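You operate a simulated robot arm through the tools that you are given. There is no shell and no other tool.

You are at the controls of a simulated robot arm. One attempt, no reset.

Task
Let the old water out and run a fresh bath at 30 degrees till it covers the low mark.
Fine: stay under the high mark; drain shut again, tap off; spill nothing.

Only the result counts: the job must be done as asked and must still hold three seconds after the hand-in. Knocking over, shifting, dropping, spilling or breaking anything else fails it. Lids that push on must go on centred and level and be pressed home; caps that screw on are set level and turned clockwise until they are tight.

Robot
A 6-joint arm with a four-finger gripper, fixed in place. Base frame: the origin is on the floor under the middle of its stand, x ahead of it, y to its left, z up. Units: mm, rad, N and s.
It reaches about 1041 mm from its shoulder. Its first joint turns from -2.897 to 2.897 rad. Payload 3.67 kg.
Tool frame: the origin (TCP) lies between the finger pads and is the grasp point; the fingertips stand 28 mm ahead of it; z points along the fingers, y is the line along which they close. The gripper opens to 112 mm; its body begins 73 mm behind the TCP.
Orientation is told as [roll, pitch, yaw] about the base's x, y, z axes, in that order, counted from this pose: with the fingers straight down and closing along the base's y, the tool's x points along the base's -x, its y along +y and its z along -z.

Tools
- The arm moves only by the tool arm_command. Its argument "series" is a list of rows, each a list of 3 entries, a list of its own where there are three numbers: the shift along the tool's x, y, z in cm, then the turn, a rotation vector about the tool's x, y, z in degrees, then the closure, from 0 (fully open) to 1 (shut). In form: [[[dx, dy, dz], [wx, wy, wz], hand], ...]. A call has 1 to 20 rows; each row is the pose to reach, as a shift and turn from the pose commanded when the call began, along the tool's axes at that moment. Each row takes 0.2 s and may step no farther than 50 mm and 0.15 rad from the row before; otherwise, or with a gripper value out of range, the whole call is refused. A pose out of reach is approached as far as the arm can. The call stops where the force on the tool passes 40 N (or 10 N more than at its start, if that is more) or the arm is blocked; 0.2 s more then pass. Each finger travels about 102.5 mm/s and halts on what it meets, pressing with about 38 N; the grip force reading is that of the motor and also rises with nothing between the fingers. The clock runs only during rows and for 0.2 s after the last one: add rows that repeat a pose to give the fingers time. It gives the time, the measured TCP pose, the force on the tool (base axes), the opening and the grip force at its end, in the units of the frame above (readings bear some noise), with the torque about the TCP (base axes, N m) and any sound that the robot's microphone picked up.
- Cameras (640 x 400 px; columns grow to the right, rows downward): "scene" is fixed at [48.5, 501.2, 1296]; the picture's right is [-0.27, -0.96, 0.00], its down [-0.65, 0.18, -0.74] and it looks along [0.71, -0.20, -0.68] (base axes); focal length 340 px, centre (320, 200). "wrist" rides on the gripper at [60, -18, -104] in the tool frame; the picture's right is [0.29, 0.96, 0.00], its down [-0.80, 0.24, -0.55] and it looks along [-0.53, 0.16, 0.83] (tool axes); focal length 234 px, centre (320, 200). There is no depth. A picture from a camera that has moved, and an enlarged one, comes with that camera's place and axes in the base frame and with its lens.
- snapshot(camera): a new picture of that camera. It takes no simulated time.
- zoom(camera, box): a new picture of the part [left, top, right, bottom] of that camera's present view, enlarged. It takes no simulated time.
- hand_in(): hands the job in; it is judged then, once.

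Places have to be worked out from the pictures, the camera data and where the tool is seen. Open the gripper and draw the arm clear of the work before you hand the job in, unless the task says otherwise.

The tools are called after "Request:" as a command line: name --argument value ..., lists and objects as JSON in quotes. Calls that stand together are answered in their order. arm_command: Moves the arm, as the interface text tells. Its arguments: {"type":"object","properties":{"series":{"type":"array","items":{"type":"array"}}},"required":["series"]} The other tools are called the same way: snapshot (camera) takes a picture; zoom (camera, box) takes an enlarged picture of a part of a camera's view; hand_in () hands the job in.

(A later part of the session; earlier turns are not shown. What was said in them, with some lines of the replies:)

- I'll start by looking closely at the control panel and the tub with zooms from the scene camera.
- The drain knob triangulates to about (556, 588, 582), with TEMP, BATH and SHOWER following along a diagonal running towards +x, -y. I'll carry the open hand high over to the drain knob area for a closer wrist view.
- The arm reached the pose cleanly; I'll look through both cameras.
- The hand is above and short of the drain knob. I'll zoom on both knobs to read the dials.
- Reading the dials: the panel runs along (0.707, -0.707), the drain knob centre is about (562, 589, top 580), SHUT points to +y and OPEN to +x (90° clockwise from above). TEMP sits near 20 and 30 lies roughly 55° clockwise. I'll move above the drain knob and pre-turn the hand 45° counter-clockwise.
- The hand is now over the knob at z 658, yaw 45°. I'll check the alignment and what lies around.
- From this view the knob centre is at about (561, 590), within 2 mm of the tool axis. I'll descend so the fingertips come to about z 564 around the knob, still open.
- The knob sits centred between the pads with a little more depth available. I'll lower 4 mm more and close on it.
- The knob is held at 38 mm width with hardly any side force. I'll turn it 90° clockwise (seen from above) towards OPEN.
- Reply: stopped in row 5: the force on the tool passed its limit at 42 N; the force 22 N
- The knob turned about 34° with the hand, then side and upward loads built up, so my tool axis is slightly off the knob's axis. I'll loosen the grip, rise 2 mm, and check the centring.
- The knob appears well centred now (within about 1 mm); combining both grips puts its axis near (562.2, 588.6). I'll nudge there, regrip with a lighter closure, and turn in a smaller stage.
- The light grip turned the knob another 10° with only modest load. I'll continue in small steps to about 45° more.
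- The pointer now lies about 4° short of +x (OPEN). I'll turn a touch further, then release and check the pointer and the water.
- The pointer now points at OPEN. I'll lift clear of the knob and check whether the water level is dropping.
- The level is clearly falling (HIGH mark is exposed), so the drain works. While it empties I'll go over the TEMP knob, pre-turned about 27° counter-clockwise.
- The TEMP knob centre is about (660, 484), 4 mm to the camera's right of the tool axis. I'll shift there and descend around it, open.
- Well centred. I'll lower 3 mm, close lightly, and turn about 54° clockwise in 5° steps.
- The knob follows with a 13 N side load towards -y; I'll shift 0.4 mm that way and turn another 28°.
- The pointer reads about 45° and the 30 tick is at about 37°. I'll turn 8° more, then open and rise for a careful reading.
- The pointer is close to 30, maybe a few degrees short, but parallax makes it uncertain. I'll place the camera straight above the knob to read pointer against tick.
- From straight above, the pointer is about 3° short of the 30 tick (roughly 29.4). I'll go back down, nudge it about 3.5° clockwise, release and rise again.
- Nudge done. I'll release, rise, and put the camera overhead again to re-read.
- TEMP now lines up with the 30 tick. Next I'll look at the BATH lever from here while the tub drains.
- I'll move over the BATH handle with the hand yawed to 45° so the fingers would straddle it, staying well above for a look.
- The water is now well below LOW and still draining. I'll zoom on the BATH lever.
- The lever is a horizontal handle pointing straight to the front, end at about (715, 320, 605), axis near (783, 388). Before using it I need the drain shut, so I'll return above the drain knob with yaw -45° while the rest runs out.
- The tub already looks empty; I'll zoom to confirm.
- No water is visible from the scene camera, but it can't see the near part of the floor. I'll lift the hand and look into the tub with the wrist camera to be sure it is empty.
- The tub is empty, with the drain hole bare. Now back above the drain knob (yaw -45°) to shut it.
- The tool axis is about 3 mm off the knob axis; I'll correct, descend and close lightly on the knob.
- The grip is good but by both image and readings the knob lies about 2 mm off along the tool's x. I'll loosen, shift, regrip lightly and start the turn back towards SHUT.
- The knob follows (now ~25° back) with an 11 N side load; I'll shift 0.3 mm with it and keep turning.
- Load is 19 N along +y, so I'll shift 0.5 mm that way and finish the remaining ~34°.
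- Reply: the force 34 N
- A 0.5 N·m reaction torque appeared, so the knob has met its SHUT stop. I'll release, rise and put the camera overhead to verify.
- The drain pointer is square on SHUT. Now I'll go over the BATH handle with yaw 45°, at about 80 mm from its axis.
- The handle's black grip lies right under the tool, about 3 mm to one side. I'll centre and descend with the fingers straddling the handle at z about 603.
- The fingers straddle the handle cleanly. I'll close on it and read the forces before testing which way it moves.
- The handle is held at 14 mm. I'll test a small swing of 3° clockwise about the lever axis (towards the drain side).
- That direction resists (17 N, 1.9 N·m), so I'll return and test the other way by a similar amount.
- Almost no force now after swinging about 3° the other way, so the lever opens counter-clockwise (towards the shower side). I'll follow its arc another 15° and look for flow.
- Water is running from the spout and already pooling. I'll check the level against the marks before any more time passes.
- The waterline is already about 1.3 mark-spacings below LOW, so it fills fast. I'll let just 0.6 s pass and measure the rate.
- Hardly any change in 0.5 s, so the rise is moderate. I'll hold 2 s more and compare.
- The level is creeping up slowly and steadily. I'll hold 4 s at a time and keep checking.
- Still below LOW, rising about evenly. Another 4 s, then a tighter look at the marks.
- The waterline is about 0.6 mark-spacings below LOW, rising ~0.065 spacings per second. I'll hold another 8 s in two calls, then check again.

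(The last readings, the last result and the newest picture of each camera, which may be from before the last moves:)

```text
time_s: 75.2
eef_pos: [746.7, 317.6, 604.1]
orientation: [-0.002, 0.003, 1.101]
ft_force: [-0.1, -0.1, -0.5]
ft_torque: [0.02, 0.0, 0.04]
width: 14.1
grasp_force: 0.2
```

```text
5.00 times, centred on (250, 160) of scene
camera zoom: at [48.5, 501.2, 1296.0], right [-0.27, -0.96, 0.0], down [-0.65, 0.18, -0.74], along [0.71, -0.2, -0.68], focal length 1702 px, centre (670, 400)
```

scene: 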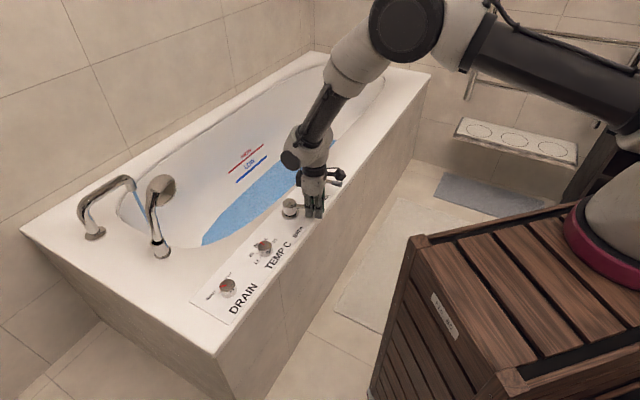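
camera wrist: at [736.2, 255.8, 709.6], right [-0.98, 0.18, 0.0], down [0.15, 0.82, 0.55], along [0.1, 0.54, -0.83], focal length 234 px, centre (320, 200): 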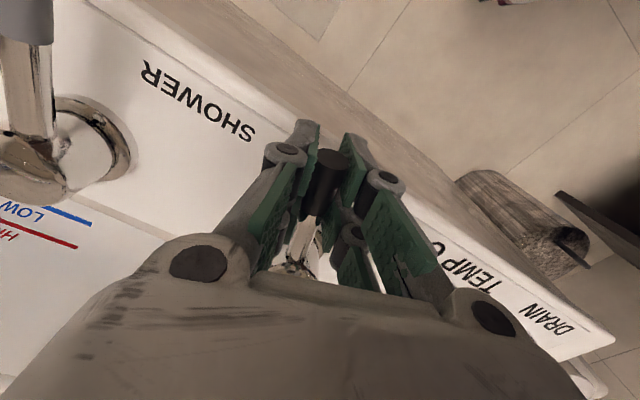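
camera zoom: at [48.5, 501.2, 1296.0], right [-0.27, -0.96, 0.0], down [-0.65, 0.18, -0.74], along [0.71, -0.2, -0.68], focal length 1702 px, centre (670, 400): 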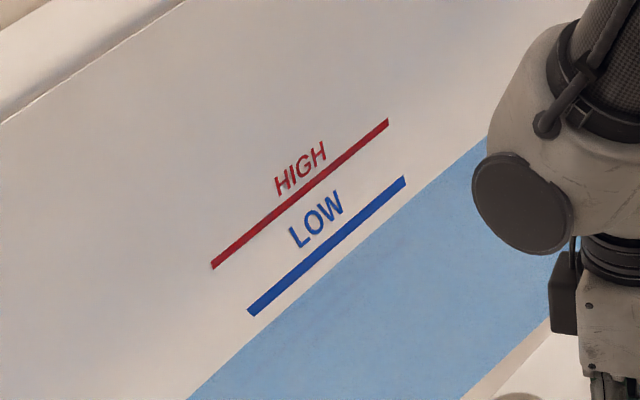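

Gap is now about 0.4 spacings; rate ~3.3 px/s in this zoom. Holding 4 s more.

Request:
arm_command --series '[[[0, 0, 0], [0, 0, 0], 0.88], [[0, 0, 0], [0, 0, 0], 0.88], [[0, 0, 0], [0, 0, 0], 0.88], [[0, 0, 0], [0, 0, 0], 0.88], [[0, 0, 0], [0, 0, 0], 0.88], [[0, 0, 0], [0, 0, 0], 0.88], [[0, 0, 0], [0, 0, 0], 0.88], [[0, 0, 0], [0, 0, 0], 0.88], [[0, 0, 0], [0, 0, 0], 0.88], [[0, 0, 0], [0, 0, 0], 0.88], [[0, 0, 0], [0, 0, 0], 0.88], [[0, 0, 0], [0, 0, 0], 0.88], [[0, 0, 0], [0, 0, 0], 0.88], [[0, 0, 0], [0, 0, 0], 0.88], [[0, 0, 0], [0, 0, 0], 0.88], [[0, 0, 0], [0, 0, 0], 0.88], [[0, 0, 0], [0, 0, 0], 0.88], [[0, 0, 0], [0, 0, 0], 0.88], [[0, 0, 0], [0, 0, 0], 0.88], [[0, 0, 0], [0, 0, 0], 0.88]]'

Request:
zoom --camera "scene" --box '[200, 120, 300, 200]'

Request:
snapshot --camera "scene"

```text
time_s: 79.3
eef_pos: [746.9, 317.4, 605.3]
orientation: [-0.002, 0.004, 1.1]
ft_force: [-0.1, 0.0, -0.5]
ft_torque: [-0.04, 0.03, 0.02]
width: 14.0
grasp_force: 0.6
```

```text
5.00 times, centred on (250, 160) of scene
camera zoom: at [48.5, 501.2, 1296.0], right [-0.27, -0.96, 0.0], down [-0.65, 0.18, -0.74], along [0.71, -0.2, -0.68], focal length 1702 px, centre (670, 400)
```

zoom: 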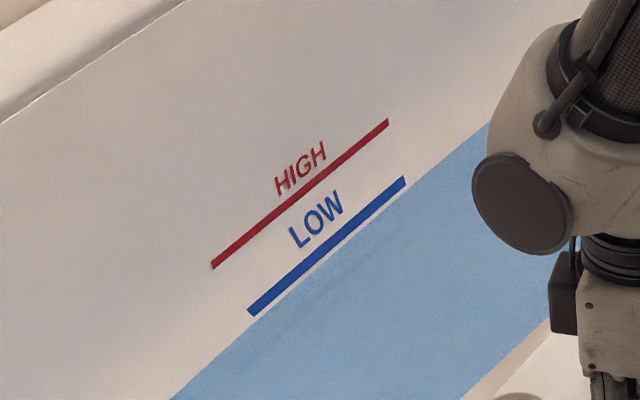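

```text
taken
```

scene: 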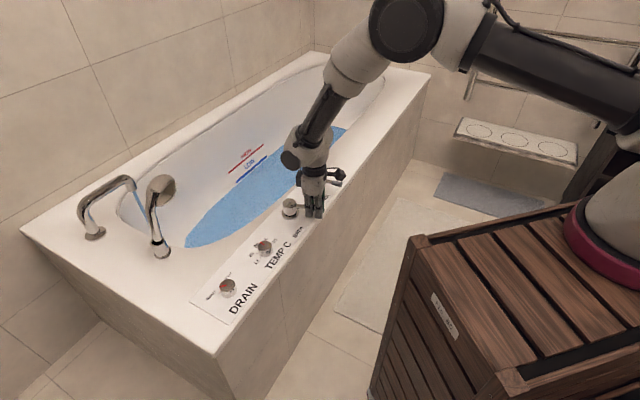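

The water now nearly touches the LOW line. I'll hold 4 s more.

Request:
arm_command --series '[[[0, 0, 0], [0, 0, 0], 0.88], [[0, 0, 0], [0, 0, 0], 0.88], [[0, 0, 0], [0, 0, 0], 0.88], [[0, 0, 0], [0, 0, 0], 0.88], [[0, 0, 0], [0, 0, 0], 0.88], [[0, 0, 0], [0, 0, 0], 0.88], [[0, 0, 0], [0, 0, 0], 0.88], [[0, 0, 0], [0, 0, 0], 0.88], [[0, 0, 0], [0, 0, 0], 0.88], [[0, 0, 0], [0, 0, 0], 0.88], [[0, 0, 0], [0, 0, 0], 0.88], [[0, 0, 0], [0, 0, 0], 0.88], [[0, 0, 0], [0, 0, 0], 0.88], [[0, 0, 0], [0, 0, 0], 0.88], [[0, 0, 0], [0, 0, 0], 0.88], [[0, 0, 0], [0, 0, 0], 0.88], [[0, 0, 0], [0, 0, 0], 0.88], [[0, 0, 0], [0, 0, 0], 0.88], [[0, 0, 0], [0, 0, 0], 0.88], [[0, 0, 0], [0, 0, 0], 0.88]]'

Request:
zoom --camera "scene" --box '[200, 120, 300, 200]'

```text
time_s: 83.5
eef_pos: [748.7, 317.9, 604.7]
orientation: [-0.001, 0.004, 1.1]
ft_force: [0.1, -1.0, -1.1]
ft_torque: [-0.04, 0.02, 0.04]
width: 14.0
grasp_force: 0.6
```

```text
5.00 times, centred on (250, 160) of scene
camera zoom: at [48.5, 501.2, 1296.0], right [-0.27, -0.96, 0.0], down [-0.65, 0.18, -0.74], along [0.71, -0.2, -0.68], focal length 1702 px, centre (670, 400)
```

zoom: 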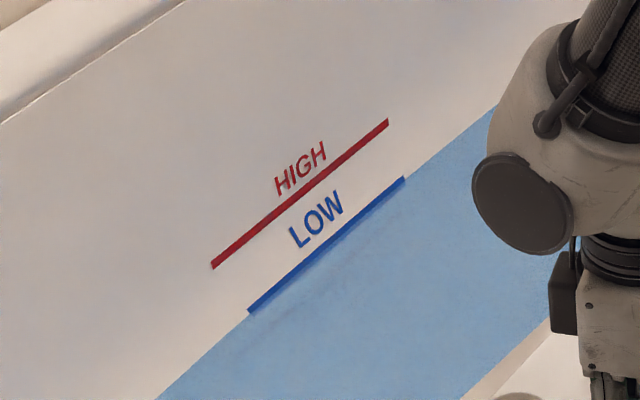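

The water is just lapping the LOW line. Another 4 s to rise clearly over it.

Request:
arm_command --series '[[[0, 0, 0], [0, 0, 0], 0.88], [[0, 0, 0], [0, 0, 0], 0.88], [[0, 0, 0], [0, 0, 0], 0.88], [[0, 0, 0], [0, 0, 0], 0.88], [[0, 0, 0], [0, 0, 0], 0.88], [[0, 0, 0], [0, 0, 0], 0.88], [[0, 0, 0], [0, 0, 0], 0.88], [[0, 0, 0], [0, 0, 0], 0.88], [[0, 0, 0], [0, 0, 0], 0.88], [[0, 0, 0], [0, 0, 0], 0.88], [[0, 0, 0], [0, 0, 0], 0.88], [[0, 0, 0], [0, 0, 0], 0.88], [[0, 0, 0], [0, 0, 0], 0.88], [[0, 0, 0], [0, 0, 0], 0.88], [[0, 0, 0], [0, 0, 0], 0.88], [[0, 0, 0], [0, 0, 0], 0.88], [[0, 0, 0], [0, 0, 0], 0.88], [[0, 0, 0], [0, 0, 0], 0.88], [[0, 0, 0], [0, 0, 0], 0.88], [[0, 0, 0], [0, 0, 0], 0.88]]'

Request:
zoom --camera "scene" --box '[200, 120, 300, 200]'

```text
time_s: 87.8
eef_pos: [747.9, 317.5, 605.8]
orientation: [-0.001, 0.004, 1.102]
ft_force: [-0.4, -0.7, -0.3]
ft_torque: [0.02, -0.01, 0.0]
width: 13.9
grasp_force: 0.6
```

```text
5.00 times, centred on (250, 160) of scene
camera zoom: at [48.5, 501.2, 1296.0], right [-0.27, -0.96, 0.0], down [-0.65, 0.18, -0.74], along [0.71, -0.2, -0.68], focal length 1702 px, centre (670, 400)
```

zoom: 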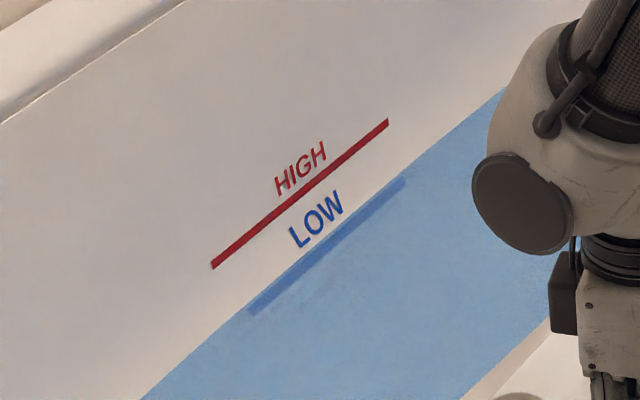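

LOW is just covered now. I'll hold about 4 s more for margin, then close.

Request:
arm_command --series '[[[0, 0, 0], [0, 0, 0], 0.88], [[0, 0, 0], [0, 0, 0], 0.88], [[0, 0, 0], [0, 0, 0], 0.88], [[0, 0, 0], [0, 0, 0], 0.88], [[0, 0, 0], [0, 0, 0], 0.88], [[0, 0, 0], [0, 0, 0], 0.88], [[0, 0, 0], [0, 0, 0], 0.88], [[0, 0, 0], [0, 0, 0], 0.88], [[0, 0, 0], [0, 0, 0], 0.88], [[0, 0, 0], [0, 0, 0], 0.88], [[0, 0, 0], [0, 0, 0], 0.88], [[0, 0, 0], [0, 0, 0], 0.88], [[0, 0, 0], [0, 0, 0], 0.88], [[0, 0, 0], [0, 0, 0], 0.88], [[0, 0, 0], [0, 0, 0], 0.88], [[0, 0, 0], [0, 0, 0], 0.88], [[0, 0, 0], [0, 0, 0], 0.88], [[0, 0, 0], [0, 0, 0], 0.88], [[0, 0, 0], [0, 0, 0], 0.88], [[0, 0, 0], [0, 0, 0], 0.88]]'

Request:
zoom --camera "scene" --box '[200, 120, 300, 200]'

```text
time_s: 92.0
eef_pos: [747.9, 316.7, 605.3]
orientation: [-0.002, 0.004, 1.102]
ft_force: [0.2, 0.5, -0.5]
ft_torque: [-0.02, -0.02, 0.0]
width: 14.0
grasp_force: 0.5
```

```text
5.00 times, centred on (250, 160) of scene
camera zoom: at [48.5, 501.2, 1296.0], right [-0.27, -0.96, 0.0], down [-0.65, 0.18, -0.74], along [0.71, -0.2, -0.68], focal length 1702 px, centre (670, 400)
```

zoom: 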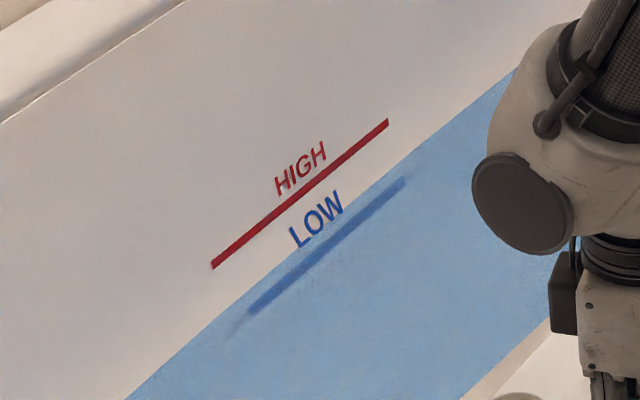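

LOW is covered with about a quarter of the spacing to spare; time to shut the tap. I'll swing the lever back along its arc about 18°.

Request:
arm_command --series '[[[-0.02, 0.53, 0], [0, 0, 4], 0.88], [[-0.074, 1.06, 0], [0, 0, 8], 0.88], [[-0.166, 1.58, 0], [0, 0, 12], 0.88], [[-0.259, 1.97, 0], [0, 0, 15], 0.88], [[-0.332, 2.22, 0], [0, 0, 17], 0.88], [[-0.372, 2.35, 0], [0, 0, 18], 0.88]]'

Request:
zoom --camera "scene" --box '[70, 140, 230, 270]'

Request:
snapshot --camera "wrist"

```text
time_s: 93.3
eef_pos: [729.0, 331.0, 604.1]
orientation: [0.0, 0.004, 0.788]
ft_force: [-5.1, 4.6, -0.8]
ft_torque: [-0.09, 0.18, 0.49]
width: 14.2
grasp_force: 17.2
```

```text
3.08 times, centred on (150, 205) of scene
camera zoom: at [48.5, 501.2, 1296.0], right [-0.27, -0.96, 0.0], down [-0.65, 0.18, -0.74], along [0.71, -0.2, -0.68], focal length 1048 px, centre (843, 185)
```

zoom: 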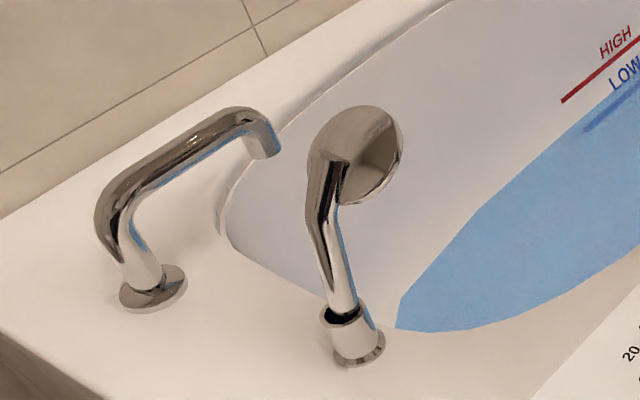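

```text
taken
camera wrist: at [698.6, 275.7, 709.0], right [-0.88, 0.47, 0.0], down [0.39, 0.74, 0.55], along [0.26, 0.48, -0.83], focal length 234 px, centre (320, 200)
```

wrist: 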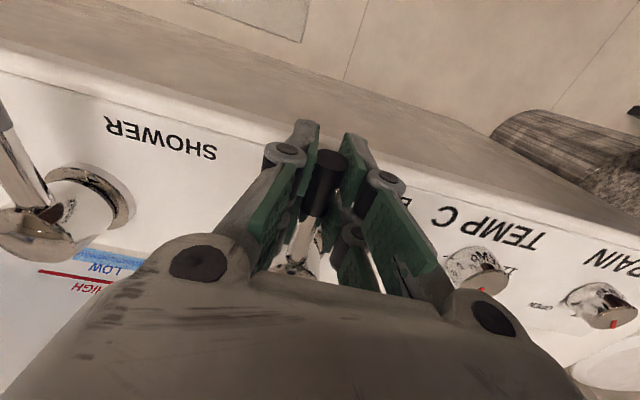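

The spout has stopped and the forces match the original closed grip, so the lever is at its stop. I'll press it home a hair more, then open the hand and lift straight up.

Request:
arm_command --series '[[[-0.01, 0.15, 0], [0, 0, 1], 0.88], [[-0.01, 0.15, 0], [0, 0, 1], 0.88], [[-0.01, 0.1, 0], [0, 0, 1], 0.75], [[-0.01, 0.1, 0], [0, 0, 1], 0.6], [[-0.01, 0.05, 0], [0, 0, 1], 0.45], [[-0.01, 0.05, 0], [0, 0, 1], 0.35], [[-0.01, 0.05, -2], [0, 0, 1], 0.35], [[-0.01, 0.05, -5], [0, 0, 1], 0.35], [[-0.01, 0.05, -9], [0, 0, 1], 0.35], [[-0.01, 0.05, -13], [0, 0, 1], 0.35], [[-0.01, 0.05, -13], [0, 0, 1], 0.35]]'

Request:
snapshot --camera "wrist"

Request:
zoom --camera "scene" --box '[70, 140, 230, 270]'

Request:
zoom --camera "scene" --box '[200, 120, 300, 200]'

```text
time_s: 95.8
eef_pos: [728.7, 331.6, 734.6]
orientation: [-0.001, 0.005, 0.77]
ft_force: [0.5, 0.5, 0.7]
ft_torque: [-0.01, 0.01, -0.02]
width: 73.0
grasp_force: 0.1
```

```text
taken
camera wrist: at [698.1, 277.4, 838.8], right [-0.87, 0.49, 0.0], down [0.41, 0.73, 0.55], along [0.27, 0.48, -0.83], focal length 234 px, centre (320, 200)
```

wrist: 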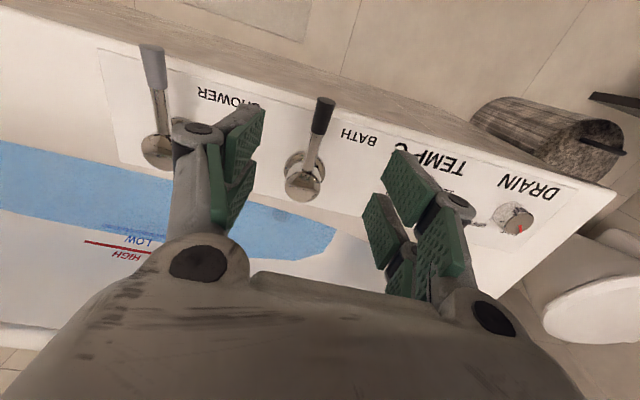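

```text
3.08 times, centred on (150, 205) of scene
camera zoom: at [48.5, 501.2, 1296.0], right [-0.27, -0.96, 0.0], down [-0.65, 0.18, -0.74], along [0.71, -0.2, -0.68], focal length 1048 px, centre (843, 185)
```

zoom: 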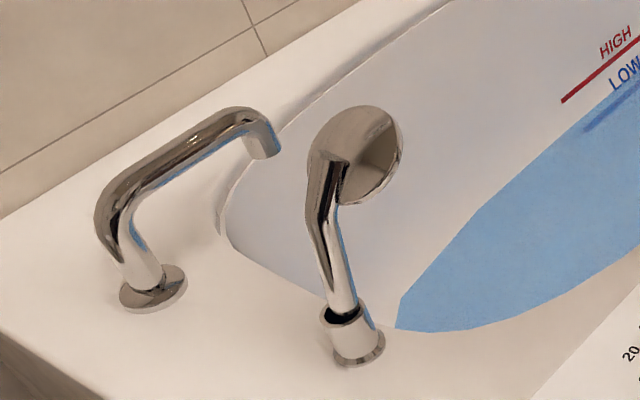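

```text
5.00 times, centred on (250, 160) of scene
camera zoom: at [48.5, 501.2, 1296.0], right [-0.27, -0.96, 0.0], down [-0.65, 0.18, -0.74], along [0.71, -0.2, -0.68], focal length 1702 px, centre (670, 400)
```

zoom: 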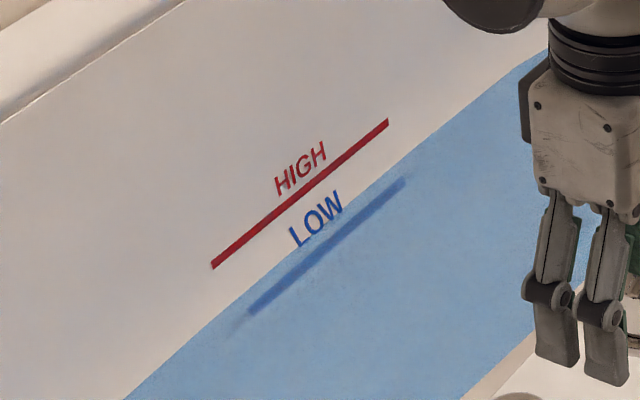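

The tap is off, LOW is covered and HIGH is clear. I'll draw the arm back up towards its starting place with the hand open, then check the dials and level once more.

Request:
arm_command --series '[[[1, 0.3, -4], [0, 0, 0], 0.2], [[3, 0.8, -8], [0, 0, 0], 0.1], [[6, 1.6, -11], [0, 0, 0], 0], [[9.5, 2.5, -14], [0, 0, 5], 0], [[13, 3.4, -16], [0, 0, 12], 0], [[16.5, 4.3, -18], [0, 0, 19], 0], [[20, 5.2, -19], [0, 0, 26], 0], [[23, 6, -19], [0, 0, 33], 0], [[25, 6.6, -19], [0, 0, 40], 0], [[25, 6.6, -19], [0, 0, 44], 0], [[25, 6.6, -19], [0, 0, 44], 0]]'

Request:
snapshot --camera "scene"

Request:
zoom --camera "scene" --box '[190, 160, 350, 310]'

Request:
zoom --camera "scene" --box '[200, 120, 300, 200]'

```text
time_s: 98.2
eef_pos: [502.7, 206.6, 925.4]
orientation: [-0.004, 0.0, 0.0]
ft_force: [0.1, 0.0, -0.4]
ft_torque: [-0.01, 0.03, -0.01]
width: 112.0
grasp_force: 0.0
```

```text
taken
```

scene: 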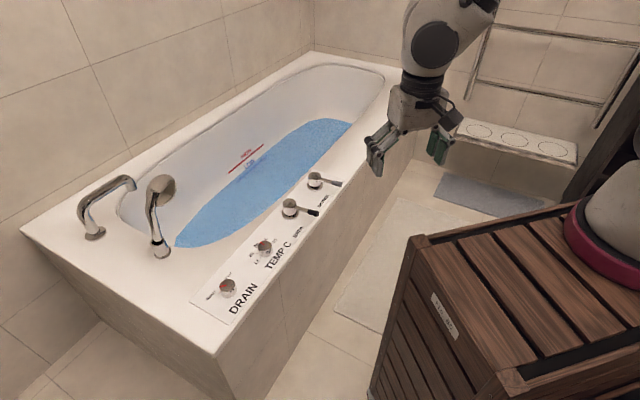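

```text
2.67 times, centred on (270, 235) of scene
camera zoom: at [48.5, 501.2, 1296.0], right [-0.27, -0.96, 0.0], down [-0.65, 0.18, -0.74], along [0.71, -0.2, -0.68], focal length 908 px, centre (453, 107)
```

zoom: 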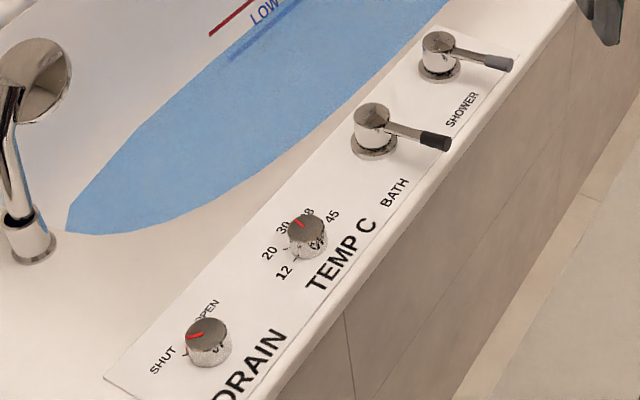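

```text
5.00 times, centred on (250, 160) of scene
camera zoom: at [48.5, 501.2, 1296.0], right [-0.27, -0.96, 0.0], down [-0.65, 0.18, -0.74], along [0.71, -0.2, -0.68], focal length 1702 px, centre (670, 400)
```

zoom: 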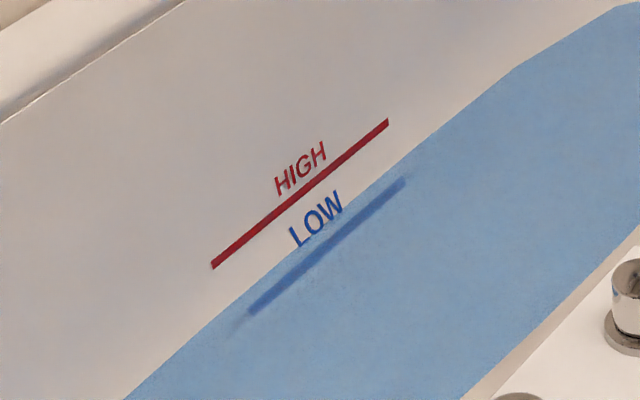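

Everything looks right: drain on SHUT, TEMP on 30, the tap lever back in place and the spout dry. I'll wait 4 s to confirm the level holds.

Request:
arm_command --series '[[[0, 0, 0], [0, 0, 0], 0], [[0, 0, 0], [0, 0, 0], 0], [[0, 0, 0], [0, 0, 0], 0], [[0, 0, 0], [0, 0, 0], 0], [[0, 0, 0], [0, 0, 0], 0], [[0, 0, 0], [0, 0, 0], 0], [[0, 0, 0], [0, 0, 0], 0], [[0, 0, 0], [0, 0, 0], 0], [[0, 0, 0], [0, 0, 0], 0], [[0, 0, 0], [0, 0, 0], 0], [[0, 0, 0], [0, 0, 0], 0], [[0, 0, 0], [0, 0, 0], 0], [[0, 0, 0], [0, 0, 0], 0], [[0, 0, 0], [0, 0, 0], 0], [[0, 0, 0], [0, 0, 0], 0], [[0, 0, 0], [0, 0, 0], 0], [[0, 0, 0], [0, 0, 0], 0], [[0, 0, 0], [0, 0, 0], 0], [[0, 0, 0], [0, 0, 0], 0], [[0, 0, 0], [0, 0, 0], 0]]'

Request:
zoom --camera "scene" --box '[200, 120, 300, 200]'

Request:
zoom --camera "scene" --box '[270, 160, 350, 230]'

Request:
zoom --camera "scene" --box '[70, 160, 200, 270]'

```text
time_s: 102.3
eef_pos: [502.4, 208.0, 926.6]
orientation: [-0.003, 0.0, 0.001]
ft_force: [0.0, 0.1, 0.6]
ft_torque: [0.0, 0.0, 0.02]
width: 112.0
grasp_force: 0.1
```

```text
5.00 times, centred on (250, 160) of scene
camera zoom: at [48.5, 501.2, 1296.0], right [-0.27, -0.96, 0.0], down [-0.65, 0.18, -0.74], along [0.71, -0.2, -0.68], focal length 1702 px, centre (670, 400)
```

zoom: 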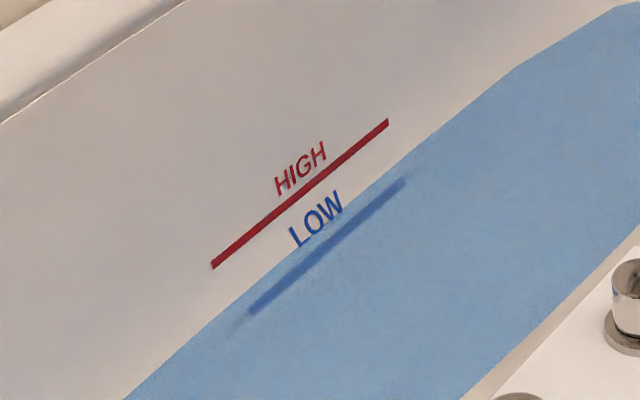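

```text
5.71 times, centred on (310, 195) of scene
camera zoom: at [48.5, 501.2, 1296.0], right [-0.27, -0.96, 0.0], down [-0.65, 0.18, -0.74], along [0.71, -0.2, -0.68], focal length 1945 px, centre (377, 229)
```

zoom: 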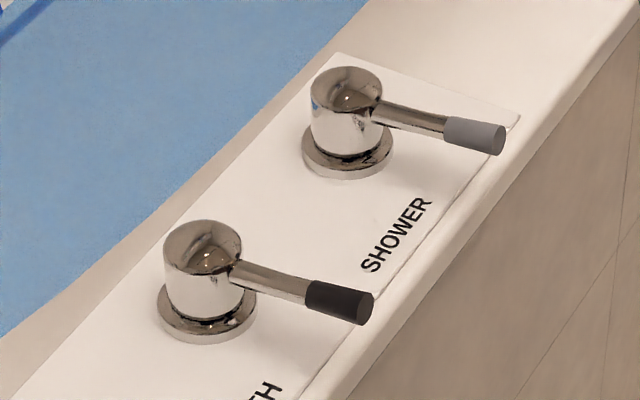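

```text
3.64 times, centred on (135, 215) of scene
camera zoom: at [48.5, 501.2, 1296.0], right [-0.27, -0.96, 0.0], down [-0.65, 0.18, -0.74], along [0.71, -0.2, -0.68], focal length 1238 px, centre (993, 146)
```

zoom: 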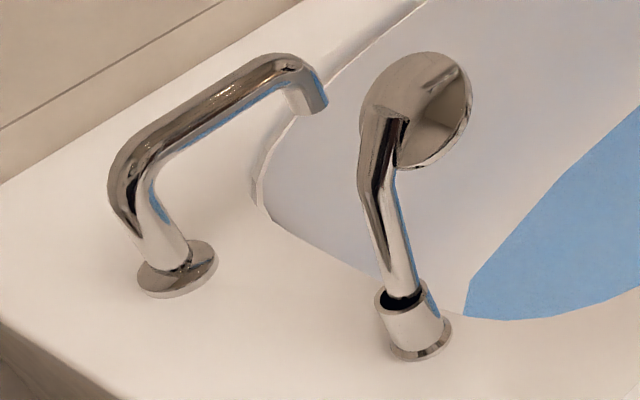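

The level has not changed in 4 s: it covers LOW and is clear of HIGH. The levers sit exactly as at the start, the spout is dry, and the arm is open and clear, so I'll hand the job in.

Request:
hand_in

```text
The job is handed in.
```

The bath is ready and I've handed the job in. I haven't had a verdict back on whether it passed.

- **Old water:** I opened the drain and let the tub run completely empty. A look from above showed the bare drain hole. I then turned the drain back to its stop at SHUT.
- **Temperature:** the TEMP dial went from about 20 to 30 before any water ran. From straight above, the pointer lined up with the 30 tick to within about 1°. There was no way to measure the water itself.
- **Level:** the water covers the LOW mark by about a quarter of the gap up to HIGH. It didn't change over a 4-second check before I handed in.
- **Tap:** the BATH lever is back at its closed stop and the spout is dry. I didn't touch the SHOWER lever.
- **Spills and arm:** I saw no spills, and nothing was knocked over or shifted. The arm is back at its starting place with the gripper open.
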